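You operate a simulated robot arm through the tools that you are given. There is no shell and no other tool. Be economical: measure what you need, move in short steps, check, and stop when the job is done.

The job below is to be done with a simulated robot arm. You get a single attempt, and the scene is never put back.

Task
Slide both guard halves by the hull in to their stop and latch them.
Fine: each latch must grip its half; slide them, don't lift; leave the lock pin in.
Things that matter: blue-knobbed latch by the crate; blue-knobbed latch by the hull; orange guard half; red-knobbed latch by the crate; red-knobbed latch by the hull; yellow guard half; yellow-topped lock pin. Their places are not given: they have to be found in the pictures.

The check looks at the end state, three seconds after you hand in, the way a careful person would. Anything else that was tipped, shoved, dropped, spilled or broken makes it a failure.

Robot
A 6-joint arm with a two-finger parallel gripper, fixed in place. Base frame: the origin is at the foot of the arm, x ahead of it, y to its left, z up. Lengths are in mm, angles in rad, forces in N, time in s.
With the tool pointing down near the work surface it reaches from about 300 to 800 mm from the base axis. Its first joint turns from -2.897 to 2.897 rad. Payload 3.91 kg.
The TCP is the grasp point between the finger pads, 30 mm short of the fingertips. In the tool frame z runs along the fingers and y along their closing line. The gripper opens to 110 mm. The fingers are 20 mm wide and 10 mm thick; the gripper's body (48 by 112 mm) begins 55 mm behind the TCP.
Orientation is told as [roll, pitch, yaw] about the base's x, y, z axes, in that order, counted from this pose: with the fingers straight down and closing along the base's y, the tool's x points along the base's -x, its y along +y and its z along -z.

Tools
- The arm moves only by the tool play_rows. Its argument "moves" is a list of rows, each a list of 6 numbers: the shift along the tool's x, y, z in units of 50 mm (1.0 is 50 mm), then the turn, a rotation vector about the tool's x, y, z in units of 8 degrees (1.0 is 8 degrees). In form: [[x, y, z, rx, ry, rz], ...]. A call has 1 to 12 rows; each row shifts and turns the commanded pose from where the row before left it, along the tool's axes as they then stand. "fingers" is the gripper command, from -1 (shut) to 1 (fully open), values between in proportion, set as the call begins (left out, the last holds). A call with a number of a shift or a turn outside -1 to 1 is refused whole. Rows are played at 5 a second. More than 50 mm and 0.15 rad between two rows, or a gripper value outside its range, and nothing of the call is played. Where a pose cannot be reached the arm comes as near as it can. A force on the tool above 90 N (or 10 N above the force at the start of the call, whichever is more), or a blocked arm, ends the call early, and 0.2 s more pass. The fingers move at their own pace (about 45 mm/s each) and stop on an object; they squeeze with about 33 N. The grip force told is the motor's: it shows also when the fingers shut on nothing. Time passes only in rows, and 0.2 s behind the last, so rows that do not move let the fingers close. The reply holds the time, the measured pose of the TCP, the force on the tool along the base axes, the opening and the grip force, in the units named above and with some noise, with the torque about the TCP (base axes, N m) and any sound that the robot's microphone picked up, and new pictures: "views" is both (left out), scene, wrist or none.
- Cameras (640 x 400 px; columns grow to the right, rows downward): "scene" is fixed at [390.8, -504.4, 1245]; the picture's right is [0.99, 0.16, 0.00], its down [0.05, -0.29, -0.96] and it looks along [-0.15, 0.94, -0.29] (base axes); focal length 317 px, centre (320, 200). "wrist" rides on the gripper at [77, 7, -114] in the tool frame; the picture's right is [-0.09, 1.00, 0.00], its down [-0.80, -0.07, -0.59] and it looks along [-0.59, -0.05, 0.80] (tool axes); focal length 270 px, centre (320, 200).
- slide_trunk(by): slides the trunk up (or, below 0, down) by that many mm; the arm rides with it, the base frame stays. It gives what a move gives, with no picture.
- locate(camera, pixels): for up to 12 pixels [column, row] of the newest picture of that camera ("zoom" is the newest enlarged one), the place [x, y, z] in the base frame of the surface seen there, good to about 2 mm, but the place of the scene camera against the robot may be out by one fixed shift of up to 12 mm in any direction. No time passes.
- enlarge(camera, box): a new picture of the part [left, top, right, bottom] of that camera's present view, enlarged. No time passes.
- sign_off(): hands the job in; it is judged then, once.

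Go step by step. Measure first, check grasps and placings, and put right what went wrong. The budget is 80 turns and 200 pictures, counting those below and the enlarged ones. Unless the task says otherwise, let go and move clear before handing in, and close with one line.

The tools are called after "Emit:" by a JSON object that holds its "op" and its "data". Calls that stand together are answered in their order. play_rows: Moves the arm, as the interface text tells. Its arguments: {"type":"object","properties":{"moves":{"type":"array"},"fingers":{"type":"number"},"views":{"type":"string","enum":["both","scene","wrist","none"]}},"required":["moves"]} The other tools are called the same way: slide_trunk (by) slides the trunk up or down; locate (camera, pixels) gives the place of the surface under pixels of a picture; enlarge (camera, box) takes an enlarged picture of a part of a camera's view; sign_off () hands the job in.

At the start:

```text
time_s: 0.0
eef_pos: [100.5, 499.6, 998.7]
tool_rot: [0.0, 0.0, -0.001]
wrist_force: [0.7, 0.0, 0.8]
torque: [-0.01, 0.02, -0.03]
gripper_width: 109.9
gripper_force: 0.0
trunk travel left (down, up): [-500.0, 110.0]
```

scene: 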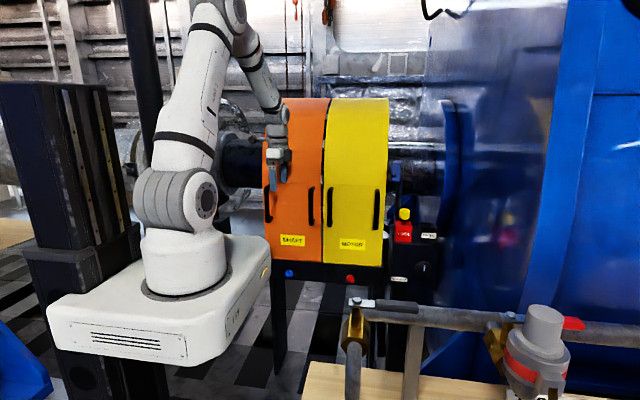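
wrist: 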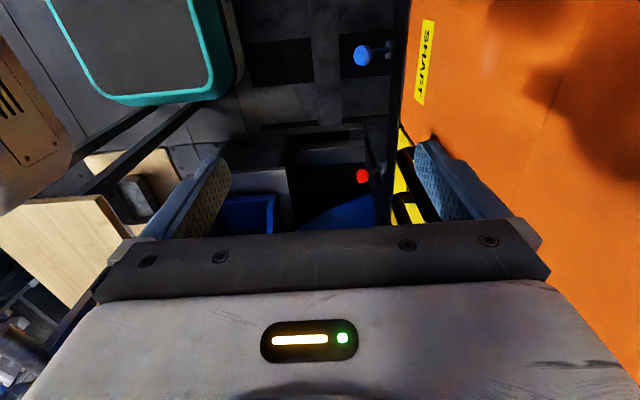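

The scene shows orange and yellow guard halves (cols 262-390) with latches at (289,273) and (350,278), and a pin at (404,213). I'll enlarge to see the details.

Emit:
{"op": "enlarge", "data": {"camera": "scene", "box": [240, 80, 460, 300]}}

Emit:
{"op": "enlarge", "data": {"camera": "scene", "box": [250, 220, 450, 300]}}

Emit:
{"op": "locate", "data": {"camera": "scene", "pixels": [[289, 273], [350, 278], [293, 240], [352, 244], [404, 213], [268, 205], [311, 206], [331, 207], [376, 208], [300, 110], [355, 110], [300, 268]]}}

Emit:
{"op": "locate", "data": {"camera": "wrist", "pixels": [[362, 55], [362, 176], [385, 50], [425, 60], [402, 30], [600, 30], [280, 60], [405, 165], [320, 150], [400, 210]]}}

```text
1.82 times, centred on (350, 190) of scene
```

zoom: 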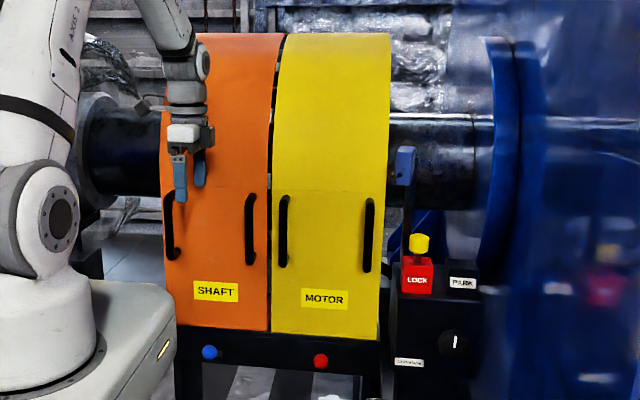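

```text
3.20 times, centred on (350, 260) of scene
```

zoom: 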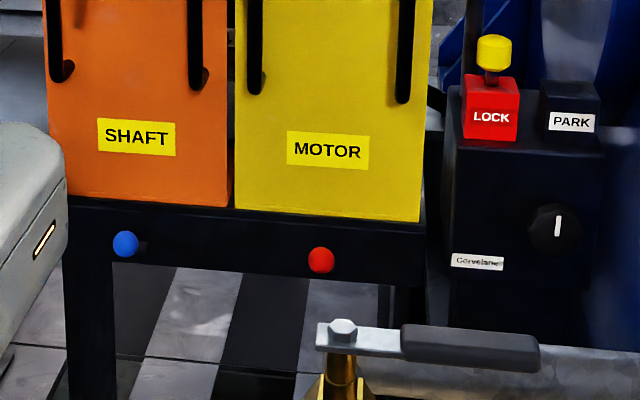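

```text
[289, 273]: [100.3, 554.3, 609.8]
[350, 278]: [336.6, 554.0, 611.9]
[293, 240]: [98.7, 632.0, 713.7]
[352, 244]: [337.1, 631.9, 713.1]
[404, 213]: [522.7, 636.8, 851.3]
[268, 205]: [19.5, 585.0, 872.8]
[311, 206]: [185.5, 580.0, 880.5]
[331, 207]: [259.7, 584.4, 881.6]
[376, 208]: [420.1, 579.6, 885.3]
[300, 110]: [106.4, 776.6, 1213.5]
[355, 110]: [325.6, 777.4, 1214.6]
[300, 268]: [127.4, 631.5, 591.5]
```

```text
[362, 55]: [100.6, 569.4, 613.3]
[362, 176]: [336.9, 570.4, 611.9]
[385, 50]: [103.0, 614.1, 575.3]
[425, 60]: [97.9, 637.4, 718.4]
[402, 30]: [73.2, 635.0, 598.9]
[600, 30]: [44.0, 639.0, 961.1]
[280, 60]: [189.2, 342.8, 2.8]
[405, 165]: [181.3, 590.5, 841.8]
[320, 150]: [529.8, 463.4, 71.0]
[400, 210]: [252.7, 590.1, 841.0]
```

Blue knob is near (100,555-569,611), red near (337,555-570,612), mounted on a front rail under the guards. I'll look closer at them in the wrist view, and find the crate.

Emit:
{"op": "enlarge", "data": {"camera": "wrist", "box": [330, 20, 450, 220]}}

Emit:
{"op": "enlarge", "data": {"camera": "wrist", "box": [340, 30, 420, 80]}}

Emit:
{"op": "locate", "data": {"camera": "wrist", "pixels": [[150, 40], [215, 90], [30, 80], [60, 240], [240, 180], [380, 55], [388, 46], [392, 100], [370, 176], [382, 165], [345, 200], [402, 140]]}}

Emit:
{"op": "enlarge", "data": {"camera": "scene", "box": [360, 170, 640, 400]}}

```text
2.00 times, centred on (390, 120) of wrist
```

zoom: 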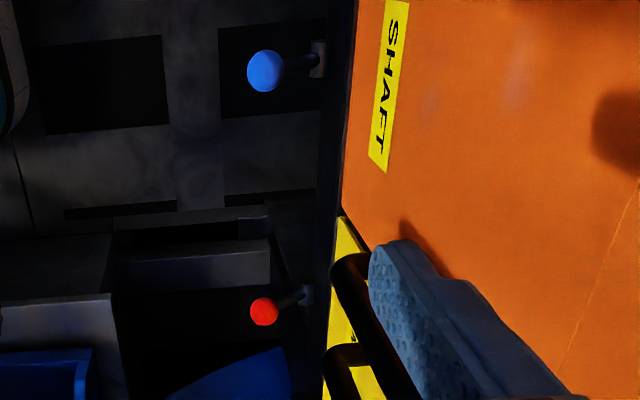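

```text
8.00 times, centred on (380, 55) of wrist
```

zoom: 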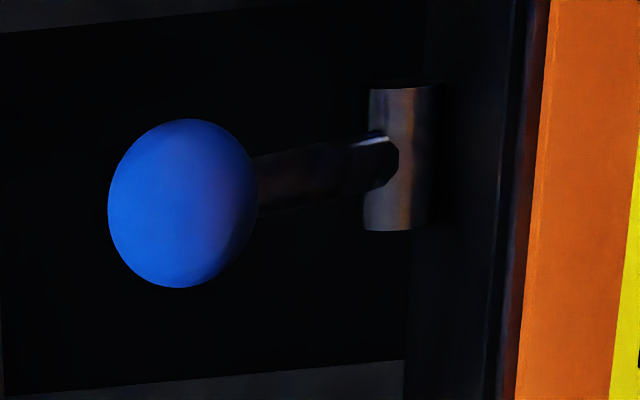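

```text
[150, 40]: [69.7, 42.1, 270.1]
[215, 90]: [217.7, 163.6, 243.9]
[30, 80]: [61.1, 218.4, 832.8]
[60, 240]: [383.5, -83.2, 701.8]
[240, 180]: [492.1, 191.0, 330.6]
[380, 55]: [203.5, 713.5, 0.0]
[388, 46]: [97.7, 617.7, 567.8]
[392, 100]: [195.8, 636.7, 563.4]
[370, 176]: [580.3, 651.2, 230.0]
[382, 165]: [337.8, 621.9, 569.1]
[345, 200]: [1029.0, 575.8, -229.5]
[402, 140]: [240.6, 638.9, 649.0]
```

```text
1.74 times, centred on (500, 285) of scene
```

zoom: 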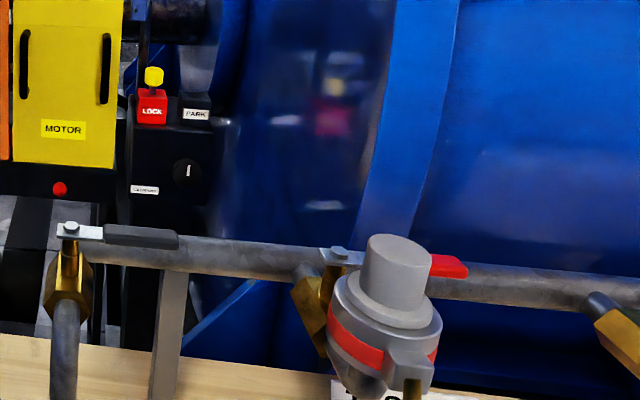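

Knobs are balls on levers pivoting about horizontal x-axis pins (pivot ~ y 618, z 568; ball ~ y 565, z 612). Other latches aren't visible yet; I'll raise the arm for a view over the guards.

Emit:
{"op": "play_rows", "data": {"moves": [[0, 0, -1, 0, 0, 0], [0, 0, -1, 0, 0, 0], [0, 0, -1, 0, 0, 0], [0, 0, -1, 0, 0, 0], [0, 0, -1, 0, 0, 0], [0, 0, -1, 0, 0, 0]]}}

```text
time_s: 1.4
eef_pos: [101.6, 498.5, 1300.8]
tool_rot: [0.0, 0.001, 0.0]
wrist_force: [-0.1, -0.2, -0.4]
torque: [0.01, -0.02, -0.04]
gripper_width: 109.7
gripper_force: 0.2
trunk travel left (down, up): [-500.0, 110.0]
```

scene: 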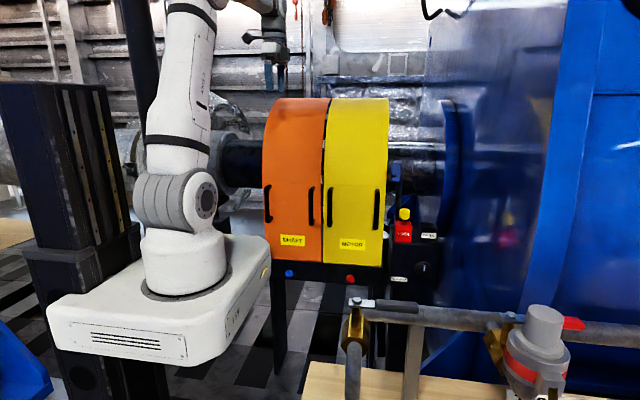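
wrist: 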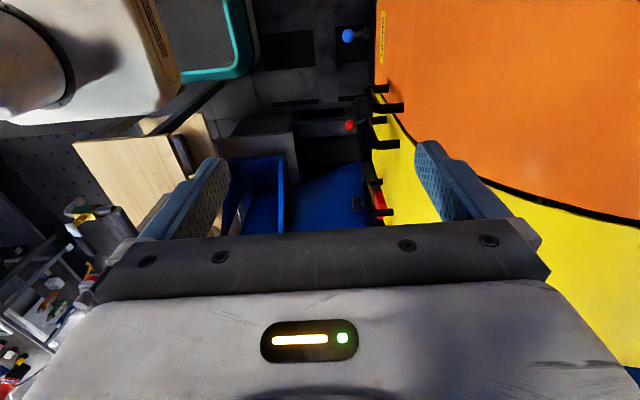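

Emit:
{"op": "locate", "data": {"camera": "wrist", "pixels": [[600, 30], [600, 120], [620, 240], [560, 180], [380, 195], [383, 213], [400, 107], [395, 143], [270, 180], [340, 200], [230, 60], [632, 375]]}}

Emit:
{"op": "locate", "data": {"camera": "scene", "pixels": [[295, 99], [357, 98], [323, 105], [326, 150], [323, 250], [396, 190], [404, 232], [428, 237], [400, 280], [240, 160], [420, 150], [455, 150]]}}

```text
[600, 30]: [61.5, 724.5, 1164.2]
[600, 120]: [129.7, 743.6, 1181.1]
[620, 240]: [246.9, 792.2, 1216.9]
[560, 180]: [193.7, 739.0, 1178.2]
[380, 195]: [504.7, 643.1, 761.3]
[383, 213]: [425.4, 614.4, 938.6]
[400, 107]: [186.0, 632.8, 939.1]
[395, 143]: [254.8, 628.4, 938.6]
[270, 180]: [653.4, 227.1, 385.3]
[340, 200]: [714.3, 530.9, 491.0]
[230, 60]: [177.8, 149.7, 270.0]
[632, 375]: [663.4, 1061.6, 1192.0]
```

```text
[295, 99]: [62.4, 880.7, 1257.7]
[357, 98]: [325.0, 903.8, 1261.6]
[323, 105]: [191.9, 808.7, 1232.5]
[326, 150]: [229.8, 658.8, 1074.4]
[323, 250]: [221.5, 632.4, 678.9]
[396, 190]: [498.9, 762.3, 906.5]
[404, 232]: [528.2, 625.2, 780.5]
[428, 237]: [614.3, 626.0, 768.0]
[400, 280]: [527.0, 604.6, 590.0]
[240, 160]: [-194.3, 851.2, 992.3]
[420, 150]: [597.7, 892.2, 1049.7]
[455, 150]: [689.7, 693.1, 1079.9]
```

Guards are big arcs (x≈5–215 and 230–440, apex y≈900, z≈1262). I'll yaw the wrist camera to look toward +y and view the latch area from the front.

Emit:
{"op": "play_rows", "data": {"moves": [[0, -1, 0, 0, 0, 0], [0, -1, 0, 0, 0, 0], [0, 0, 1, 0, 0, -1], [0, 0, 1, 0, 0, -1], [0, 0, 1, 0, 0, -1], [0, 0, 1, 0, 0, -1], [0, 0, 1, 0, 0, -1], [0, 0, 1, 0, 0, -1], [0, 0, 1, 0, 0, -1], [0, 0, 1, 0, 0, -1], [0, 0, 0.5, 0, 0, -1], [0, 0, 0, 0, 0, -1]], "views": "none"}}

Emit:
{"op": "play_rows", "data": {"moves": [[0, 0, 0, 0, 0, -1], [0, 0, 0.3, 0, 0, -0.25]]}}

```text
time_s: 4.0
eef_pos: [100.0, 398.3, 873.1]
tool_rot: [0.0, 0.0, 1.399]
wrist_force: [-0.7, 0.0, -0.4]
torque: [0.0, -0.01, 0.0]
gripper_width: 109.9
gripper_force: 0.2
trunk travel left (down, up): [-500.0, 110.0]
```

```text
time_s: 4.6
eef_pos: [99.3, 399.1, 860.0]
tool_rot: [0.0, 0.002, 1.571]
wrist_force: [-0.2, -0.9, -0.3]
torque: [0.01, 0.01, -0.01]
gripper_width: 110.0
gripper_force: 0.1
trunk travel left (down, up): [-500.0, 110.0]
```

scene: 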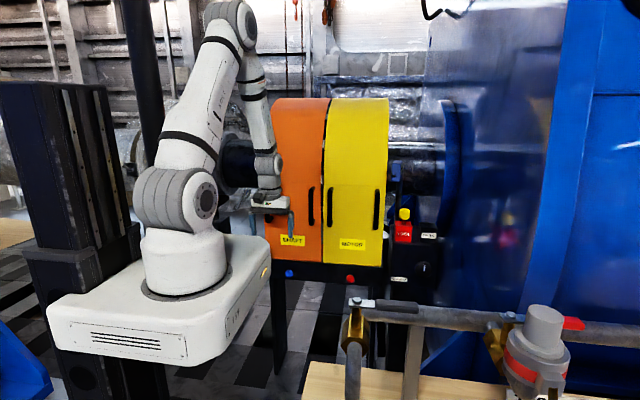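
wrist: 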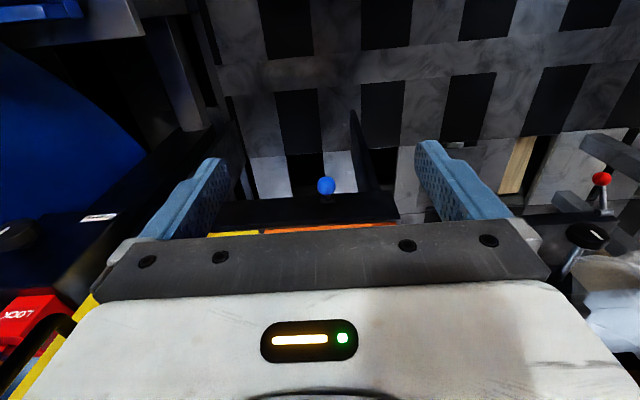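

A second red knob shows at wrist (600,178), to the left at another station. I'll locate it and tilt the tool up toward the guard for a better view.

Emit:
{"op": "locate", "data": {"camera": "wrist", "pixels": [[600, 178], [604, 205], [586, 236], [570, 265], [326, 183], [326, 200], [100, 216], [280, 210], [600, 270], [520, 165]]}}

Emit:
{"op": "play_rows", "data": {"moves": [[0, 0, 0, 0, -1, 0], [0, 0, 0, 0, -1, 0], [0, 0, 0, 0, -1, 0], [0, 0, 0, 0, -1, 0], [0, 0, 0, 0, -1, 0]], "views": "wrist"}}

```text
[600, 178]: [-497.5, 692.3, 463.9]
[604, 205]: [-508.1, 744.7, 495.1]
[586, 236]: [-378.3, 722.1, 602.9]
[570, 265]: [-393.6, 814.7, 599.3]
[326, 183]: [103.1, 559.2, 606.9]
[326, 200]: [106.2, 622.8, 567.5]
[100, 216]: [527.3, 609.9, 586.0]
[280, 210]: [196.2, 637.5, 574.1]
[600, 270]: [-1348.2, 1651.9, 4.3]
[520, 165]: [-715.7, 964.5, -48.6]
```

```text
time_s: 5.8
eef_pos: [103.1, 417.3, 855.0]
tool_rot: [-0.001, -0.699, 1.569]
wrist_force: [-0.2, 0.9, -0.5]
torque: [-0.02, 0.0, -0.04]
gripper_width: 110.0
gripper_force: 0.1
out of reach, approached as far as the arm can: row 2, 5
trunk travel left (down, up): [-500.0, 110.0]
```

wrist: 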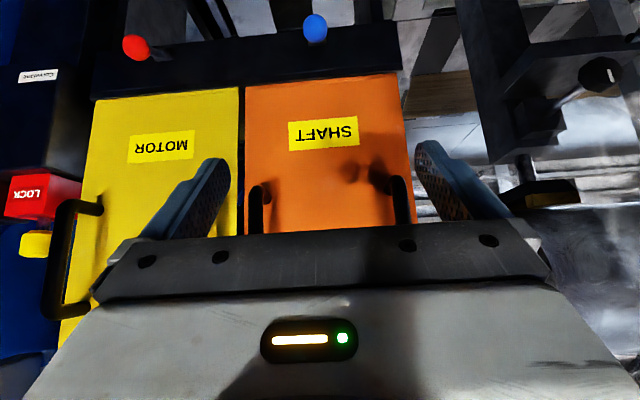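

The view is good now: both knobs, both labels and handles. Enlarging the bottom region and locating edges.

Emit:
{"op": "enlarge", "data": {"camera": "wrist", "box": [80, 0, 420, 212]}}

Emit:
{"op": "locate", "data": {"camera": "wrist", "pixels": [[135, 46], [148, 54], [314, 28], [316, 10], [97, 97], [236, 110], [248, 110], [402, 85], [242, 85], [242, 150], [396, 50], [100, 80]]}}

Emit:
{"op": "locate", "data": {"camera": "wrist", "pixels": [[242, 95], [255, 195], [255, 225], [375, 175], [403, 215], [95, 205], [60, 240], [60, 310], [30, 245], [45, 195], [40, 75], [150, 100]]}}

```text
1.88 times, centred on (250, 106) of wrist
```

zoom: 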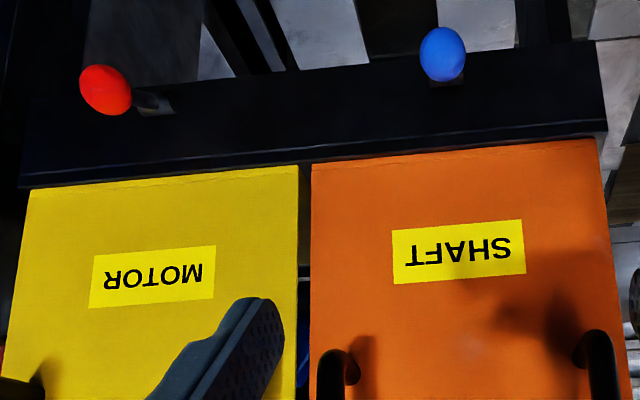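

```text
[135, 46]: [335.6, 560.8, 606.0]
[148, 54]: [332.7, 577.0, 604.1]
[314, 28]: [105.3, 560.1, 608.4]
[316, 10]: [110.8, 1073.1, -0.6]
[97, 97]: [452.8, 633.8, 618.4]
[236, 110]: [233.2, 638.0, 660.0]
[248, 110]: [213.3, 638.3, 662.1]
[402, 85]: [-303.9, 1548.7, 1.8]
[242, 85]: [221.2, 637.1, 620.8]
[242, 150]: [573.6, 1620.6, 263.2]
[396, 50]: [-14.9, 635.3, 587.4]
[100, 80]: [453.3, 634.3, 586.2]
```

```text
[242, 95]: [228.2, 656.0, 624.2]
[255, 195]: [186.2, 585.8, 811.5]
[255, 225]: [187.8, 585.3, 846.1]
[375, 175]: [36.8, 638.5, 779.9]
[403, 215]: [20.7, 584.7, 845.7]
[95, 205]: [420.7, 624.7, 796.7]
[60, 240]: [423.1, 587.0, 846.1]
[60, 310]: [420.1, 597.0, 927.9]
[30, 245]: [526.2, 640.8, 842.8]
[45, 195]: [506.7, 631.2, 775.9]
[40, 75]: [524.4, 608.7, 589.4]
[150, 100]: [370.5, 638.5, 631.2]
```

Table front face is at y≈634, top z≈620, spanning x -15 to 453; halves have a ~18 mm gap between them. I need to see the sliding direction/stops, so I'll look from the left side diagonally.

Emit:
{"op": "play_rows", "data": {"moves": [[0, 1, 0, 0, 0, 0], [0, 1, 0, 0, 0, 0], [0, 1, 0, 0, 0, 0], [0, 1, 0, 0, 0, 0], [0, 1, 0, 0, 0, 0], [0, 0.5, 0, 0.644, 0, 0.765], [0, 0, 0, 0.644, 0, 0.765], [0, 0, 0, 0.644, 0, 0.765], [0, 0, 0, 0.644, 0, 0.765], [0, 0, 0, 0.644, 0, 0.765], [0, 0, 0, 0.644, 0, 0.765]]}}

```text
time_s: 7.0
eef_pos: [-74.9, 447.9, 853.2]
tool_rot: [-0.005, -0.7, 1.396]
wrist_force: [0.2, -1.2, -0.5]
torque: [-0.01, 0.0, -0.02]
gripper_width: 109.8
gripper_force: 0.0
trunk travel left (down, up): [-500.0, 110.0]
stopped in row 6: the arm was blocked; the commanded pose is now the measured one
```

scene: 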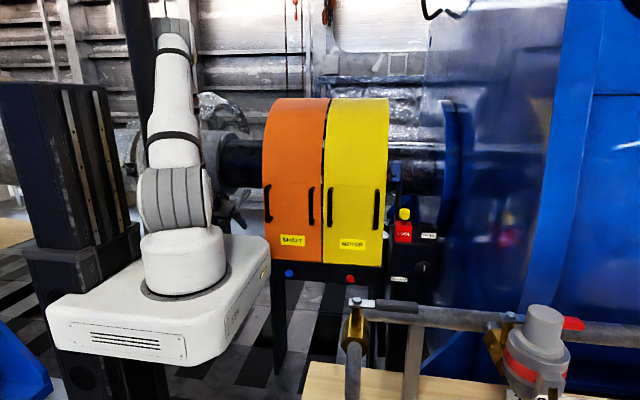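
wrist: 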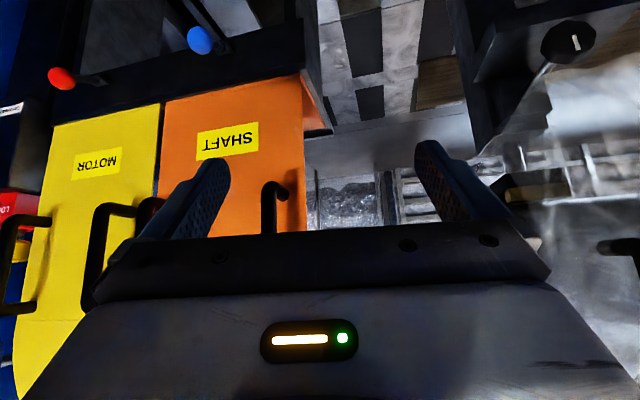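

Emit:
{"op": "enlarge", "data": {"camera": "wrist", "box": [150, 0, 400, 240]}}

Emit:
{"op": "enlarge", "data": {"camera": "wrist", "box": [280, 60, 360, 140]}}

Emit:
{"op": "locate", "data": {"camera": "wrist", "pixels": [[300, 85], [306, 110], [325, 120], [330, 132], [309, 133], [320, 110], [303, 60], [318, 90], [575, 42], [630, 245]]}}

```text
1.67 times, centred on (275, 120) of wrist
```

zoom: 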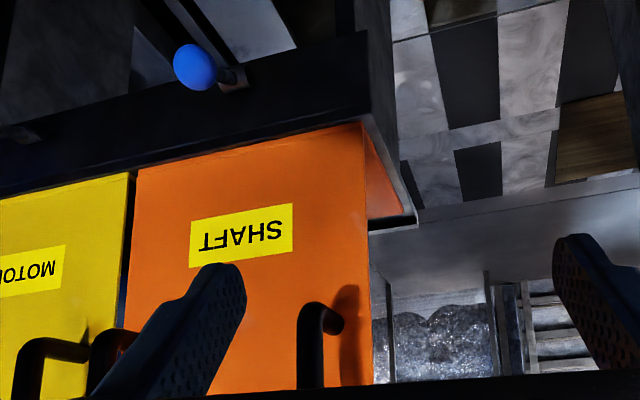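

```text
5.00 times, centred on (320, 100) of wrist
```

zoom: 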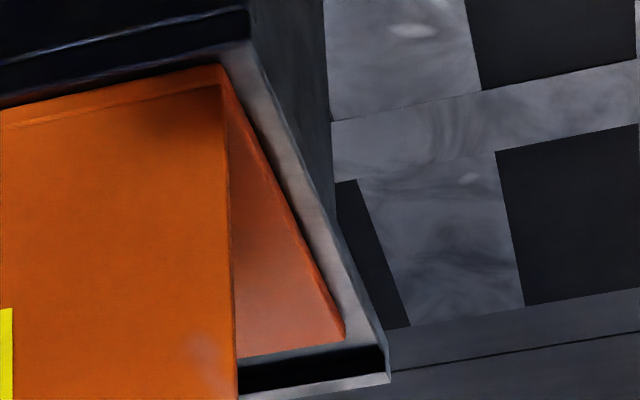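

```text
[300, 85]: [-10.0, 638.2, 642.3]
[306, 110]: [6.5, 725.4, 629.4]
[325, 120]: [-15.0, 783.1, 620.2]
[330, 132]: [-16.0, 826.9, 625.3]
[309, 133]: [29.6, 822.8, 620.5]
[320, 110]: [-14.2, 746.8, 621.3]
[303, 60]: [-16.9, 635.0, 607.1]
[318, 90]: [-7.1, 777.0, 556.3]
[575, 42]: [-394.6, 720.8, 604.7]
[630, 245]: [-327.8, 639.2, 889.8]
```

Emit:
{"op": "enlarge", "data": {"camera": "wrist", "box": [296, 100, 346, 140]}}

Emit:
{"op": "locate", "data": {"camera": "zoom", "pixels": [[150, 200], [250, 330], [290, 395], [380, 330], [200, 370], [230, 300], [380, 390], [150, 330]]}}

Emit:
{"op": "locate", "data": {"camera": "wrist", "pixels": [[299, 75], [304, 85], [310, 95], [316, 107], [321, 118], [323, 126], [322, 130], [326, 136], [315, 136], [312, 128], [300, 200], [157, 170]]}}

```text
10.00 times, centred on (321, 120) of wrist
```

zoom: 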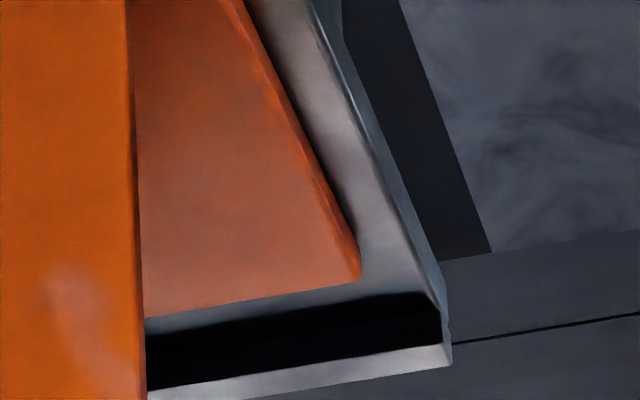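

```text
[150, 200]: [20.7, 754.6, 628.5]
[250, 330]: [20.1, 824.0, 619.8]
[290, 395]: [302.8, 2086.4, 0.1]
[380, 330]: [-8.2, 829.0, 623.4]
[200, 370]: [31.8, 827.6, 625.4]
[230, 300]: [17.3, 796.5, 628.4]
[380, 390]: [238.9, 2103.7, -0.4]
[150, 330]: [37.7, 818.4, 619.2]
```

```text
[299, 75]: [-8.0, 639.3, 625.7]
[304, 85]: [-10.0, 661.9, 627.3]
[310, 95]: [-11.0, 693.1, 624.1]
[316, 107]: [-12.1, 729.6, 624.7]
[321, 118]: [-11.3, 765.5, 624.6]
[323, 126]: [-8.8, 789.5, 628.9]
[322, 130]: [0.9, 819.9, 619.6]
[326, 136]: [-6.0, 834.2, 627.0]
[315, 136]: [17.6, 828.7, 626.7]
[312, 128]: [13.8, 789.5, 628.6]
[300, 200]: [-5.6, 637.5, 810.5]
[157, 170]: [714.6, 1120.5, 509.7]
```

The orange half's foot plate (z 620–628) spans y 638–797, and there is a raised rear stop rail at y≈826. So the halves slide +y about 28 mm. I'll close the fingers and bring the tip in front of the orange half's centre, then look closely at the latch.

Emit:
{"op": "play_rows", "data": {"moves": [[0.18, -0.89, 0.46, -0.2, 0, -0.24], [0.18, -0.89, 0.46, -0.2, 0, -0.24], [0.18, -0.89, 0.46, -0.2, 0, -0.24], [0.18, -0.89, 0.46, -0.2, 0, -0.24], [0, 0, 0, 0, 0, 0]], "fingers": -1}}

```text
refused: row 1 steps farther than a row can; nothing moved
```

Emit:
{"op": "play_rows", "data": {"moves": [[0.14, -0.71, 0.37, -0.16, 0, -0.19], [0.14, -0.71, 0.37, -0.16, 0, -0.19], [0.14, -0.71, 0.37, -0.16, 0, -0.19], [0.14, -0.71, 0.37, -0.16, 0, -0.19], [0.14, -0.71, 0.37, -0.16, 0, -0.19], [0, 0, 0, 0, 0, 0]], "fingers": -1}}

```text
time_s: 8.4
eef_pos: [103.6, 459.6, 759.2]
tool_rot: [-0.004, -0.698, 1.568]
wrist_force: [-0.3, -0.2, -0.2]
torque: [0.01, 0.01, -0.04]
gripper_width: 0.0
gripper_force: 13.6
trunk travel left (down, up): [-500.0, 110.0]
```

scene: 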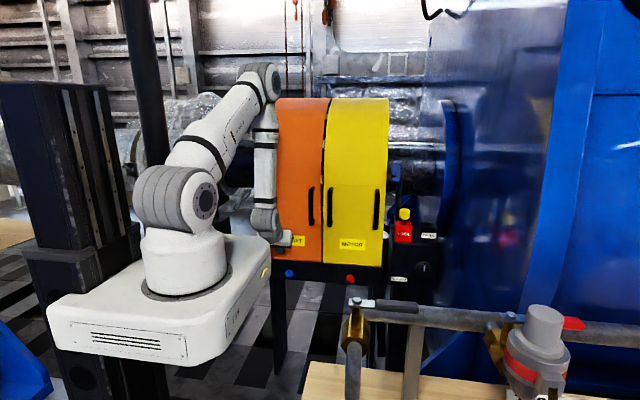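
wrist: 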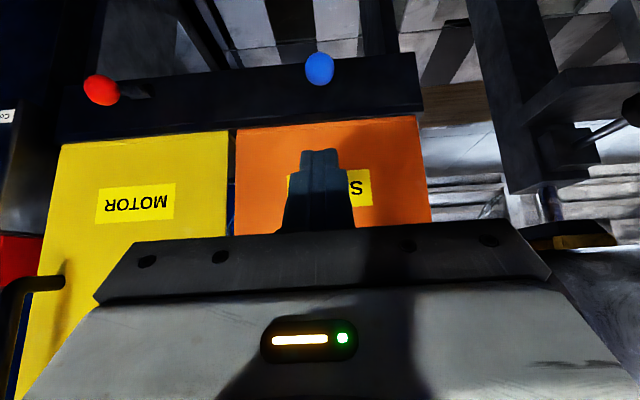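

Emit:
{"op": "enlarge", "data": {"camera": "wrist", "box": [60, 50, 180, 130]}}

Emit:
{"op": "enlarge", "data": {"camera": "wrist", "box": [210, 100, 260, 160]}}

Emit:
{"op": "locate", "data": {"camera": "wrist", "pixels": [[100, 90], [128, 92], [140, 95], [148, 97], [320, 68], [320, 90], [330, 115], [62, 140], [228, 135], [238, 135], [423, 122], [233, 132]]}}

```text
5.00 times, centred on (120, 90) of wrist
```

zoom: 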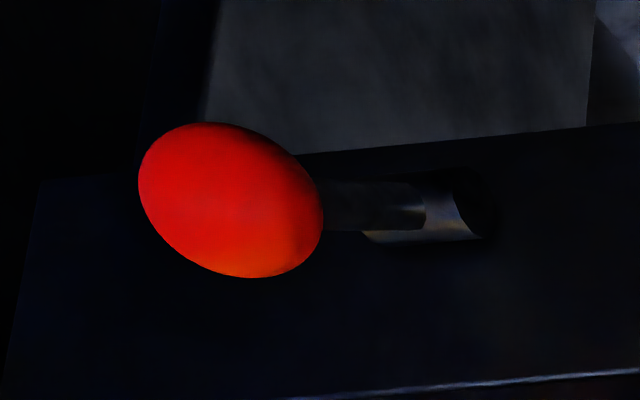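

```text
6.67 times, centred on (235, 130) of wrist
```

zoom: 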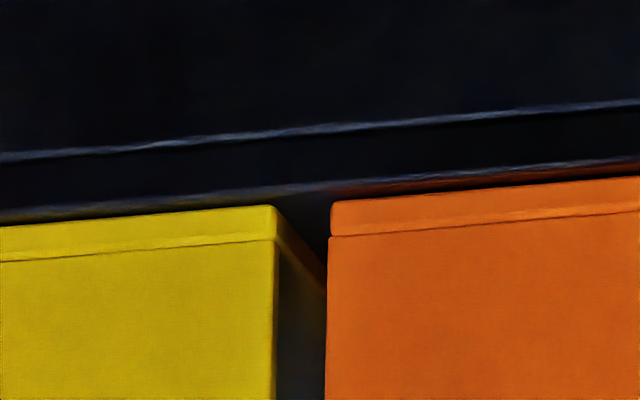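

```text
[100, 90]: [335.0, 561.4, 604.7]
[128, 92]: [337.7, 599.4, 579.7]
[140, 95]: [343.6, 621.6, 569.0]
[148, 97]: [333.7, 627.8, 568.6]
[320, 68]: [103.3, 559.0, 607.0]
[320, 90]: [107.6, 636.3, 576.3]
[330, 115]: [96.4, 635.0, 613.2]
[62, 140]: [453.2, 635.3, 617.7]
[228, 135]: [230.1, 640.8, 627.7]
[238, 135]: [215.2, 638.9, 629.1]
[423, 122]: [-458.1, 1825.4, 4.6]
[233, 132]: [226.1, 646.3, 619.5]
```

Levers pivot at (y≈624, z≈568). Now approaching the orange half's lower front between the handles.

Emit:
{"op": "play_rows", "data": {"moves": [[-0.275, 0, 0.76, 0, 0, 0], [-0.275, 0, 0.76, 0, 0, 0], [-0.275, 0, 0.76, 0, 0, 0], [-0.275, 0, 0.76, 0, 0, 0], [0, 0, 0, 0, 0, 0]]}}

```text
time_s: 9.7
eef_pos: [106.9, 601.4, 676.9]
tool_rot: [-0.002, -0.697, 1.567]
wrist_force: [-0.6, -0.4, -0.9]
torque: [-0.01, 0.0, 0.02]
gripper_width: 0.0
gripper_force: 33.2
trunk travel left (down, up): [-500.0, 110.0]
```

scene: 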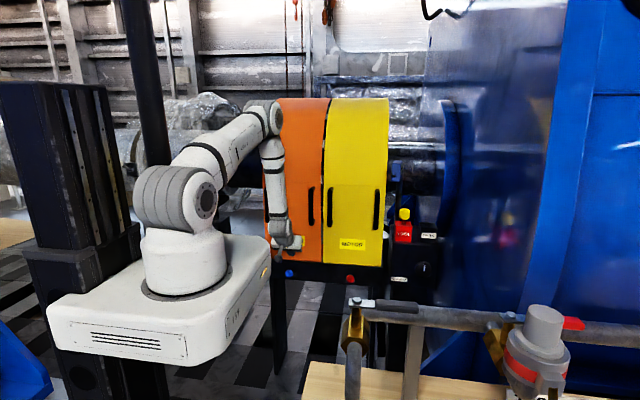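
wrist: 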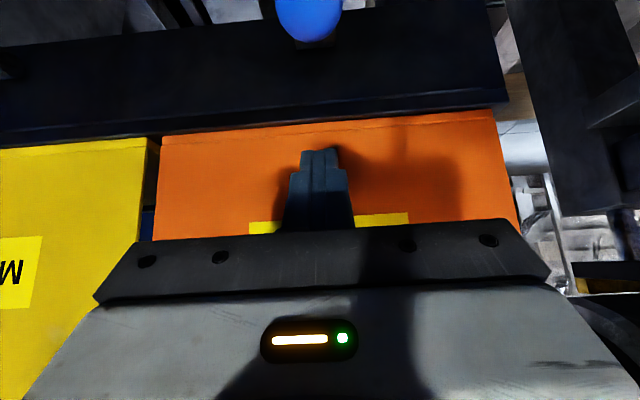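

Emit:
{"op": "play_rows", "data": {"moves": [[-0.0765, 0, 0.0644, 0, 0, 0], [-0.0765, 0, 0.0644, 0, 0, 0], [-0.0765, 0, 0.0644, 0, 0, 0], [-0.0765, 0, 0.0644, 0, 0, 0], [-0.0765, 0, 0.0644, 0, 0, 0], [-0.0765, 0, 0.0644, 0, 0, 0]], "views": "wrist"}}

```text
time_s: 11.1
eef_pos: [106.9, 631.0, 678.6]
tool_rot: [-0.004, -0.699, 1.569]
wrist_force: [0.0, -1.5, -0.4]
torque: [-0.04, -0.02, 0.0]
gripper_width: 0.1
gripper_force: 33.3
trunk travel left (down, up): [-500.0, 110.0]
```

wrist: 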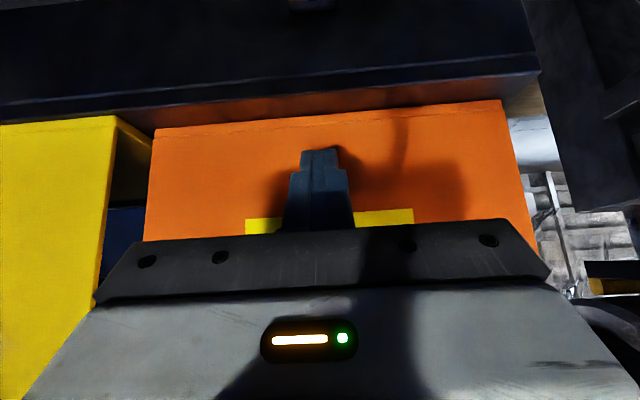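

The orange half slides +y easily. I'll continue until it meets its stop.

Emit:
{"op": "play_rows", "data": {"moves": [[-0.0765, 0, 0.0644, 0, 0, 0], [-0.0765, 0, 0.0644, 0, 0, 0], [-0.0765, 0, 0.0644, 0, 0, 0], [-0.0765, 0, 0.0644, 0, 0, 0]], "views": "wrist"}}

Emit:
{"op": "locate", "data": {"camera": "wrist", "pixels": [[200, 135], [450, 110], [200, 180], [480, 180], [60, 150], [60, 123]]}}

```text
time_s: 12.1
eef_pos: [106.3, 642.3, 679.0]
tool_rot: [-0.004, -0.688, 1.569]
wrist_force: [-0.7, -62.3, 22.8]
torque: [-0.44, -0.32, 0.05]
gripper_width: 0.0
gripper_force: 33.0
trunk travel left (down, up): [-500.0, 110.0]
```

wrist: 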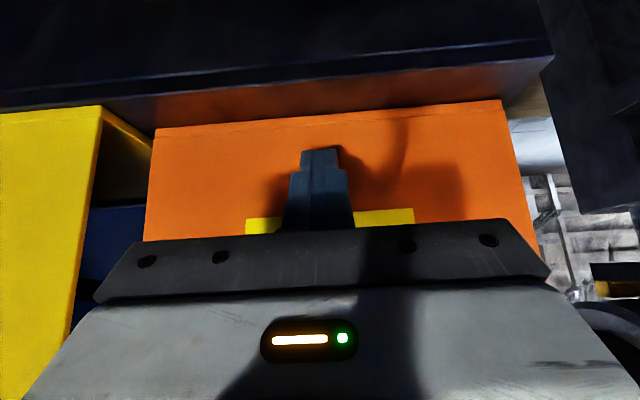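

```text
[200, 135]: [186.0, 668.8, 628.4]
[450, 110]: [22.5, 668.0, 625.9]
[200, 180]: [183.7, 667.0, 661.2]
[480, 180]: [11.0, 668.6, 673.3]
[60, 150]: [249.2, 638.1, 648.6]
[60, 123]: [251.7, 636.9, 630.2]
```

Contact force jumped to 62 N with the orange face at y≈668, square: it is at its stop. Retreating and moving to the yellow half.

Emit:
{"op": "play_rows", "data": {"moves": [[0.765, 0, -0.644, 0, 0, 0], [0.3, 0, -0.25, 0, 0, 0], [0, -0.94, 0, 0, 0, 0], [0, -0.94, 0, 0, 0, 0], [0, -0.94, 0, 0, 0, 0], [0, -0.94, 0, 0, 0, 0], [0, -0.88, 0, 0, 0, 0], [0, 0, 0, 0, 0, 0]]}}

```text
time_s: 13.8
eef_pos: [338.7, 580.0, 678.4]
tool_rot: [-0.004, -0.697, 1.571]
wrist_force: [0.7, -0.3, 1.0]
torque: [0.03, 0.0, -0.04]
gripper_width: 0.2
gripper_force: 32.8
trunk travel left (down, up): [-500.0, 110.0]
```

scene: 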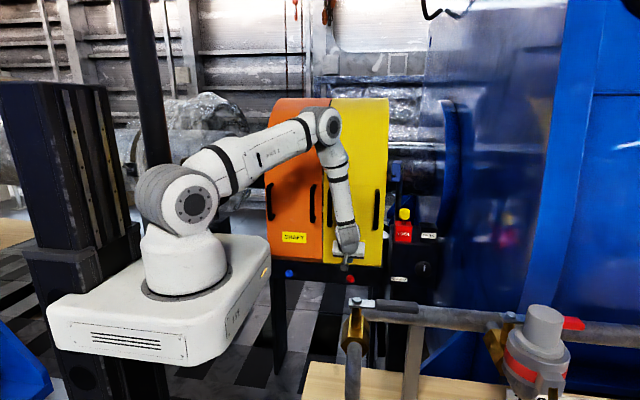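
wrist: 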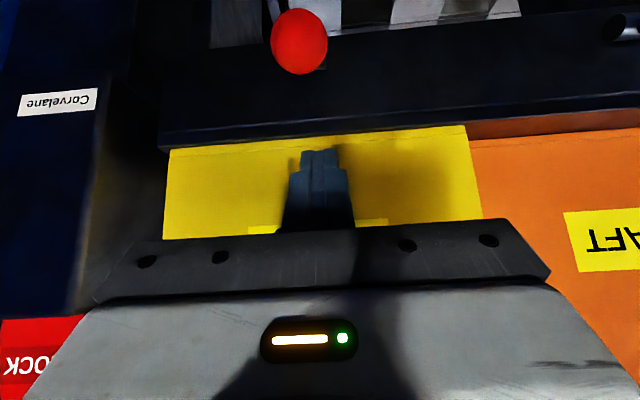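

Emit:
{"op": "play_rows", "data": {"moves": [[-0.184, 0, 0.155, 0, 0, 0], [-0.184, 0, 0.155, 0, 0, 0], [-0.184, 0, 0.155, 0, 0, 0], [-0.0765, 0, 0.0644, 0, 0, 0], [-0.0765, 0, 0.0644, 0, 0, 0], [-0.0765, 0, 0.0644, 0, 0, 0], [-0.0765, 0, 0.0644, 0, 0, 0], [-0.0765, 0, 0.0644, 0, 0, 0], [-0.0765, 0, 0.0644, 0, 0, 0], [-0.0765, 0, 0.0644, 0, 0, 0]], "views": "wrist"}}

Emit:
{"op": "locate", "data": {"camera": "wrist", "pixels": [[200, 170], [450, 150], [200, 200], [470, 200], [600, 160], [600, 190]]}}

```text
time_s: 16.1
eef_pos: [340.2, 641.4, 679.6]
tool_rot: [-0.003, -0.688, 1.565]
wrist_force: [1.5, -76.7, 19.8]
torque: [-0.74, -0.73, -0.01]
gripper_width: 0.4
gripper_force: 32.8
trunk travel left (down, up): [-500.0, 110.0]
```

wrist: 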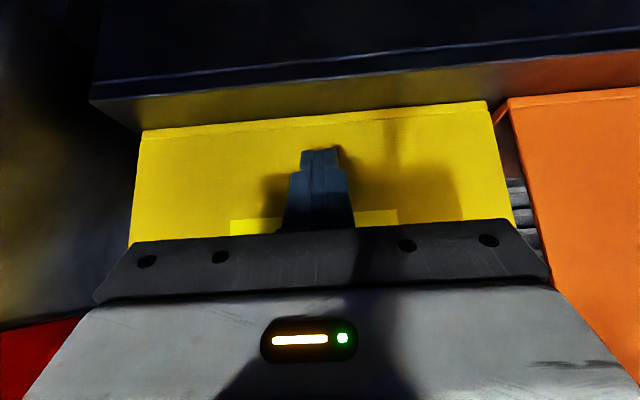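

```text
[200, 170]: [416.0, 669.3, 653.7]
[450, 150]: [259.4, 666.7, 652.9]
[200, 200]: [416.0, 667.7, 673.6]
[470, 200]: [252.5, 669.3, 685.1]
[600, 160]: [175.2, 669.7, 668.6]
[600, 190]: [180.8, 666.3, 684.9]
```

Yellow reached its stop too (77 N, face at y≈668, level with the orange). Retreating to inspect both.

Emit:
{"op": "play_rows", "data": {"moves": [[0.765, 0, -0.644, 0, 0, 0], [0.765, 0, -0.644, 0, 0, 0], [0.765, 0, -0.644, 0, 0, 0], [0.3, 0, -0.9, 0, 0, 0], [0, 0, 0, 0, 0, 0]]}}

```text
time_s: 17.2
eef_pos: [338.1, 459.6, 703.5]
tool_rot: [-0.003, -0.698, 1.569]
wrist_force: [0.3, -0.6, 0.1]
torque: [-0.01, -0.01, 0.0]
gripper_width: 0.0
gripper_force: 33.3
trunk travel left (down, up): [-500.0, 110.0]
```

scene: 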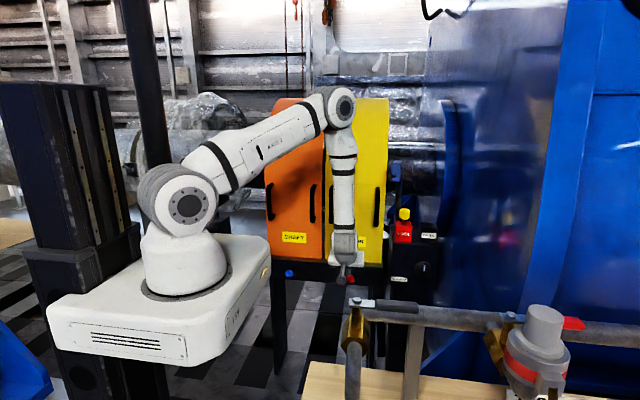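
wrist: 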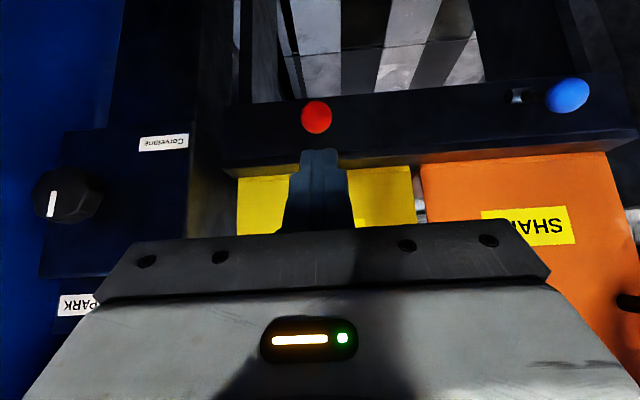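

Emit:
{"op": "locate", "data": {"camera": "wrist", "pixels": [[265, 185], [390, 185], [265, 210], [395, 205], [450, 190], [590, 175], [460, 225], [600, 230], [419, 190], [426, 180], [316, 117], [567, 95]]}}

Emit:
{"op": "enlarge", "data": {"camera": "wrist", "box": [220, 70, 640, 240]}}

Emit:
{"op": "enlarge", "data": {"camera": "wrist", "box": [490, 70, 610, 145]}}

```text
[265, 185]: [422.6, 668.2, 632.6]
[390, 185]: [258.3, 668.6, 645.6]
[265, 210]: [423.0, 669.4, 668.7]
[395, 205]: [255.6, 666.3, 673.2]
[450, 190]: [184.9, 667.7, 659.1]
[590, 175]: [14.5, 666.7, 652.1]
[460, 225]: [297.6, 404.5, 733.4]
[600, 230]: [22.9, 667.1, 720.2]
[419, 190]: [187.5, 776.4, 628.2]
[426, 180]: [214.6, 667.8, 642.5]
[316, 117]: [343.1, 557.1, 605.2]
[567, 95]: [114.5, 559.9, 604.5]
```

```text
1.52 times, centred on (430, 155) of wrist
```

zoom: 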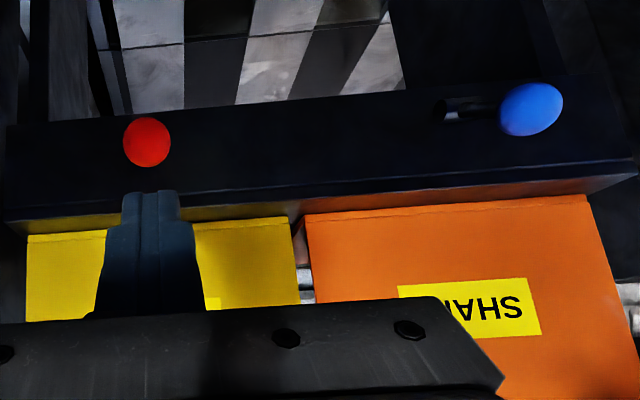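

```text
5.33 times, centred on (550, 108) of wrist
```

zoom: 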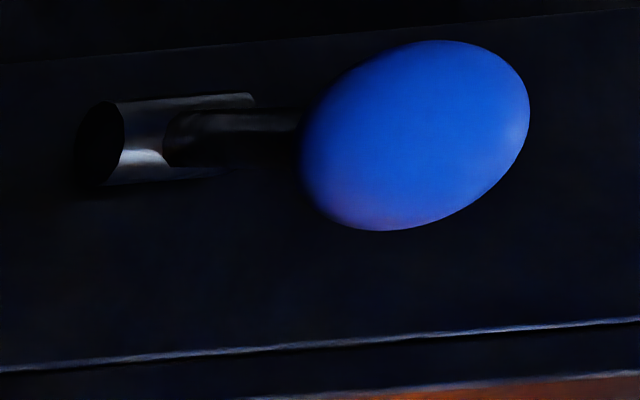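

Both faces read y≈667–668. Now I'll swing the red lever: come in below/in front of its ball (centre ≈ (336,570,597)) with the closed fingers tilted, and lift it along its arc.

Emit:
{"op": "play_rows", "data": {"moves": [[0.25, 0.02, 0.72, 0, 0, 0], [0.25, 0.02, 0.72, 0, 0, 0], [0.26, 0, 0.72, 0, 0, 0], [0, 0, 0, 0, 0, 0]]}}

Emit:
{"op": "enlarge", "data": {"camera": "scene", "box": [300, 240, 400, 310]}}

```text
time_s: 18.2
eef_pos: [337.6, 499.4, 596.2]
tool_rot: [-0.003, -0.696, 1.569]
wrist_force: [-0.1, -0.4, -0.3]
torque: [-0.04, -0.01, 0.02]
gripper_width: 0.0
gripper_force: 33.2
trunk travel left (down, up): [-500.0, 110.0]
```

scene: 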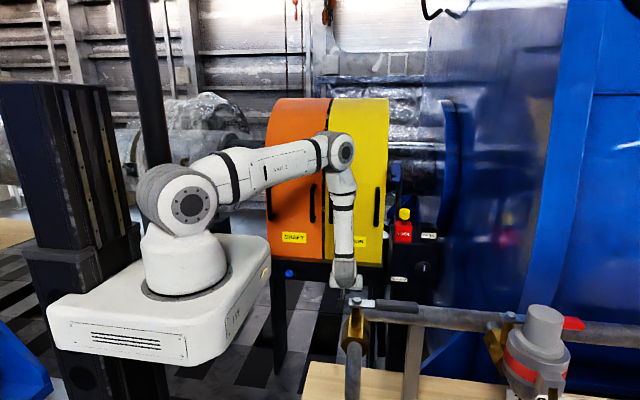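
wrist: 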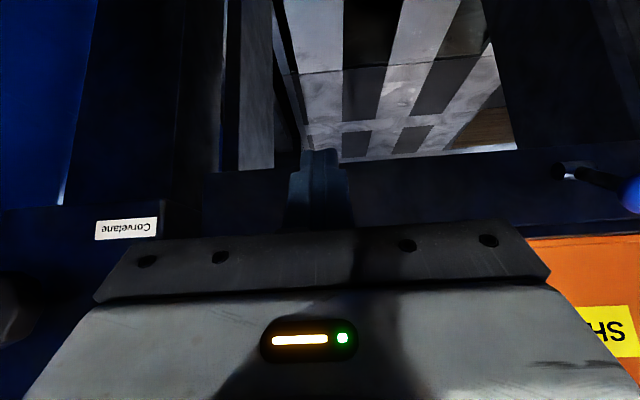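

```text
5.71 times, centred on (350, 275) of scene
```

zoom: 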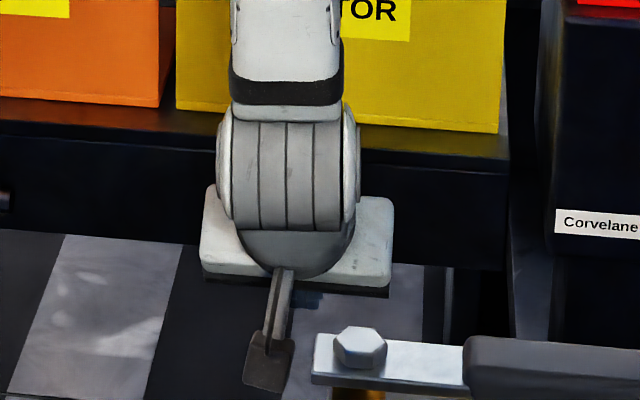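

Emit:
{"op": "play_rows", "data": {"moves": [[-0.298, 0, 0.251, 0, 0, 0], [-0.298, 0, 0.251, 0, 0, 0], [-0.17, 0, -0.04, 0, 0, 0], [-0.17, 0, -0.04, 0, 0, 0], [-0.16, 0, 0.007, 0, 0, 0], [-0.16, 0, 0.007, 0, 0, 0]]}}

Emit:
{"op": "enlarge", "data": {"camera": "wrist", "box": [220, 80, 420, 205]}}

```text
time_s: 19.5
eef_pos: [334.5, 538.6, 599.5]
tool_rot: [0.015, -0.646, 1.546]
wrist_force: [3.2, -7.0, -11.8]
torque: [-0.35, 0.07, -0.17]
gripper_width: 0.2
gripper_force: 32.9
trunk travel left (down, up): [-500.0, 110.0]
stopped in row 6: the force on the tool passed its limit (the readings are from after the stop); the commanded pose is now the measured one
```

scene: 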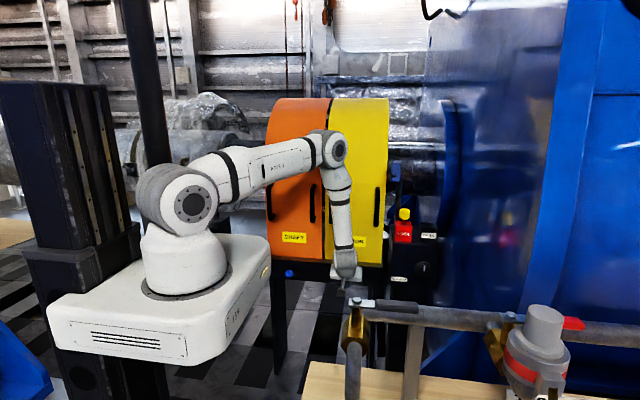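
wrist: 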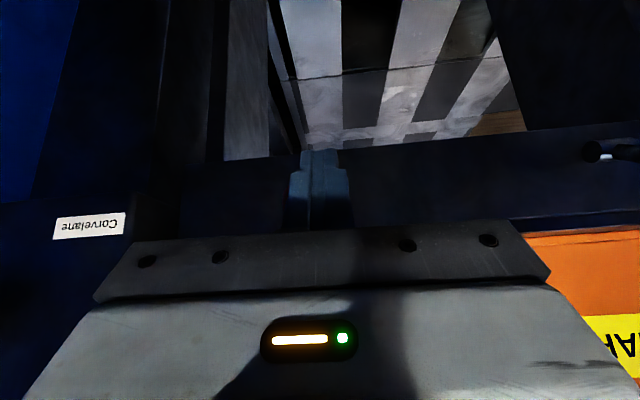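

```text
3.20 times, centred on (320, 142) of wrist
```

zoom: 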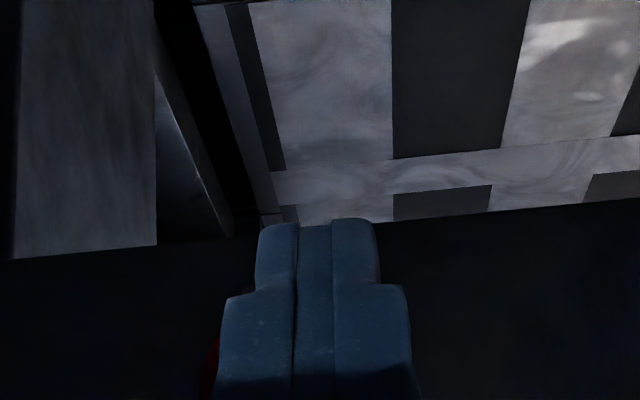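

The lever didn't go up under >90 N, so up seems to be its limit in that direction (or needs another direction). I'll back off, restore orientation, open the fingers and check the lever.

Emit:
{"op": "play_rows", "data": {"moves": [[0.6, 0, -0.5, 0, 0, 0], [0.6, 0, -0.5, -0.115, -0.36, -0.137], [0, 0, -1, 0, 0, 0], [0, 0, 0, 0, 0, 0]], "fingers": 0.1}}

```text
time_s: 20.5
eef_pos: [334.9, 428.6, 645.3]
tool_rot: [0.015, -0.704, 1.574]
wrist_force: [0.4, -0.4, -0.6]
torque: [0.02, -0.01, 0.0]
gripper_width: 60.4
gripper_force: 0.0
trunk travel left (down, up): [-500.0, 110.0]
```

scene: 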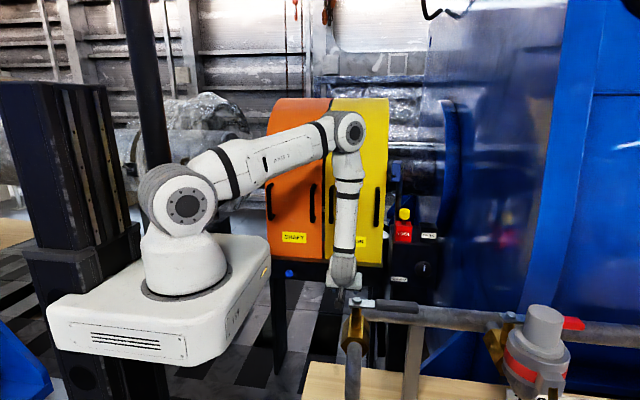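
wrist: 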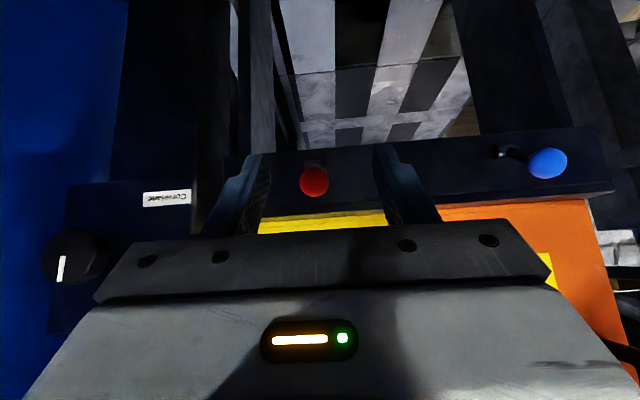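

Emit:
{"op": "enlarge", "data": {"camera": "wrist", "box": [260, 140, 380, 215]}}

Emit:
{"op": "locate", "data": {"camera": "wrist", "pixels": [[313, 181], [313, 170], [300, 181], [327, 181], [313, 194], [315, 163], [546, 162], [531, 162], [563, 162], [515, 153], [500, 152]]}}

```text
5.33 times, centred on (320, 178) of wrist
```

zoom: 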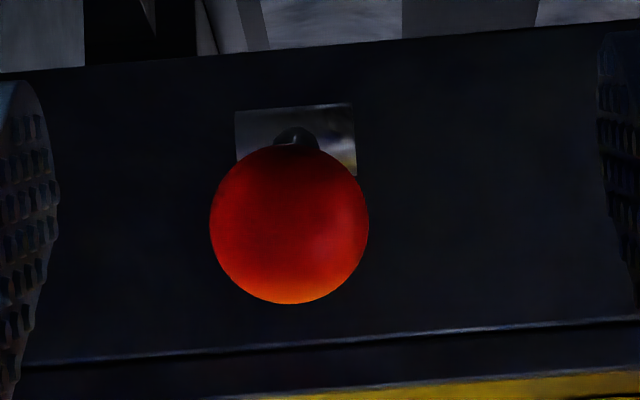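

```text
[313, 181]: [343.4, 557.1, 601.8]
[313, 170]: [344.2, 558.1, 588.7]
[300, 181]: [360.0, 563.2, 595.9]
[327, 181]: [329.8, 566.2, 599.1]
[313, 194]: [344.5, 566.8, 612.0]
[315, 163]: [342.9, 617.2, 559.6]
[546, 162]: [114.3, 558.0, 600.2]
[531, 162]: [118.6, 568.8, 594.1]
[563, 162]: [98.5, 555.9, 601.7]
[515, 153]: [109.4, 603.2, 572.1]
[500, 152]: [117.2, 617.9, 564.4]
```

Lever unchanged; ball centre works out to ≈(344,571,597). I'll grip the ball between the fingers so I can steer the lever either way.

Emit:
{"op": "play_rows", "data": {"moves": [[-0.519, -0.06, 0.457, 0, 0, 0], [-0.519, -0.06, 0.457, 0, 0, 0], [-0.519, -0.06, 0.457, 0, 0, 0], [0, 0, 0.6, 0, 0, 0], [0, 0, 0.6, 0, 0, 0], [0, 0, 0, 0, 0, 0]]}}

Emit:
{"op": "play_rows", "data": {"moves": [[0, 0, 0, 0, 0, 0], [0, 0, 0, 0, 0, 0], [0, 0, 0, 0, 0, 0]], "fingers": -1, "views": "wrist"}}

```text
time_s: 21.9
eef_pos: [340.3, 572.8, 593.9]
tool_rot: [0.014, -0.702, 1.573]
wrist_force: [0.1, 0.8, -0.2]
torque: [0.03, 0.03, 0.0]
gripper_width: 60.1
gripper_force: 0.1
trunk travel left (down, up): [-500.0, 110.0]
```

scene: 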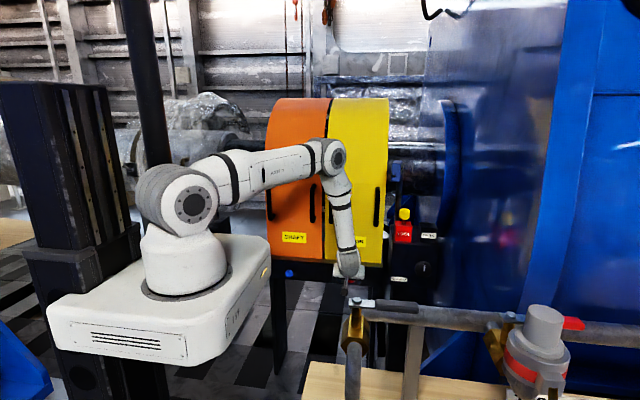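
wrist: 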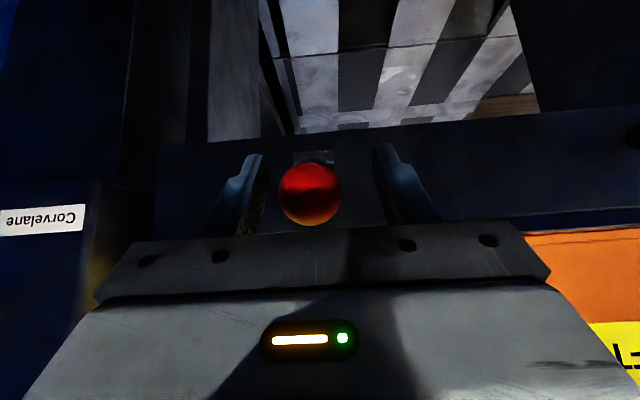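

```text
time_s: 22.7
eef_pos: [344.9, 573.4, 594.1]
tool_rot: [0.012, -0.706, 1.565]
wrist_force: [37.1, -2.3, -4.7]
torque: [-0.23, -0.15, -0.19]
gripper_width: 31.3
gripper_force: 42.3
trunk travel left (down, up): [-500.0, 110.0]
```

wrist: 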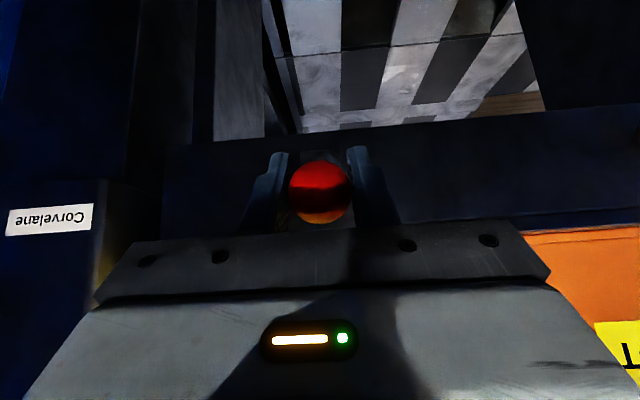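

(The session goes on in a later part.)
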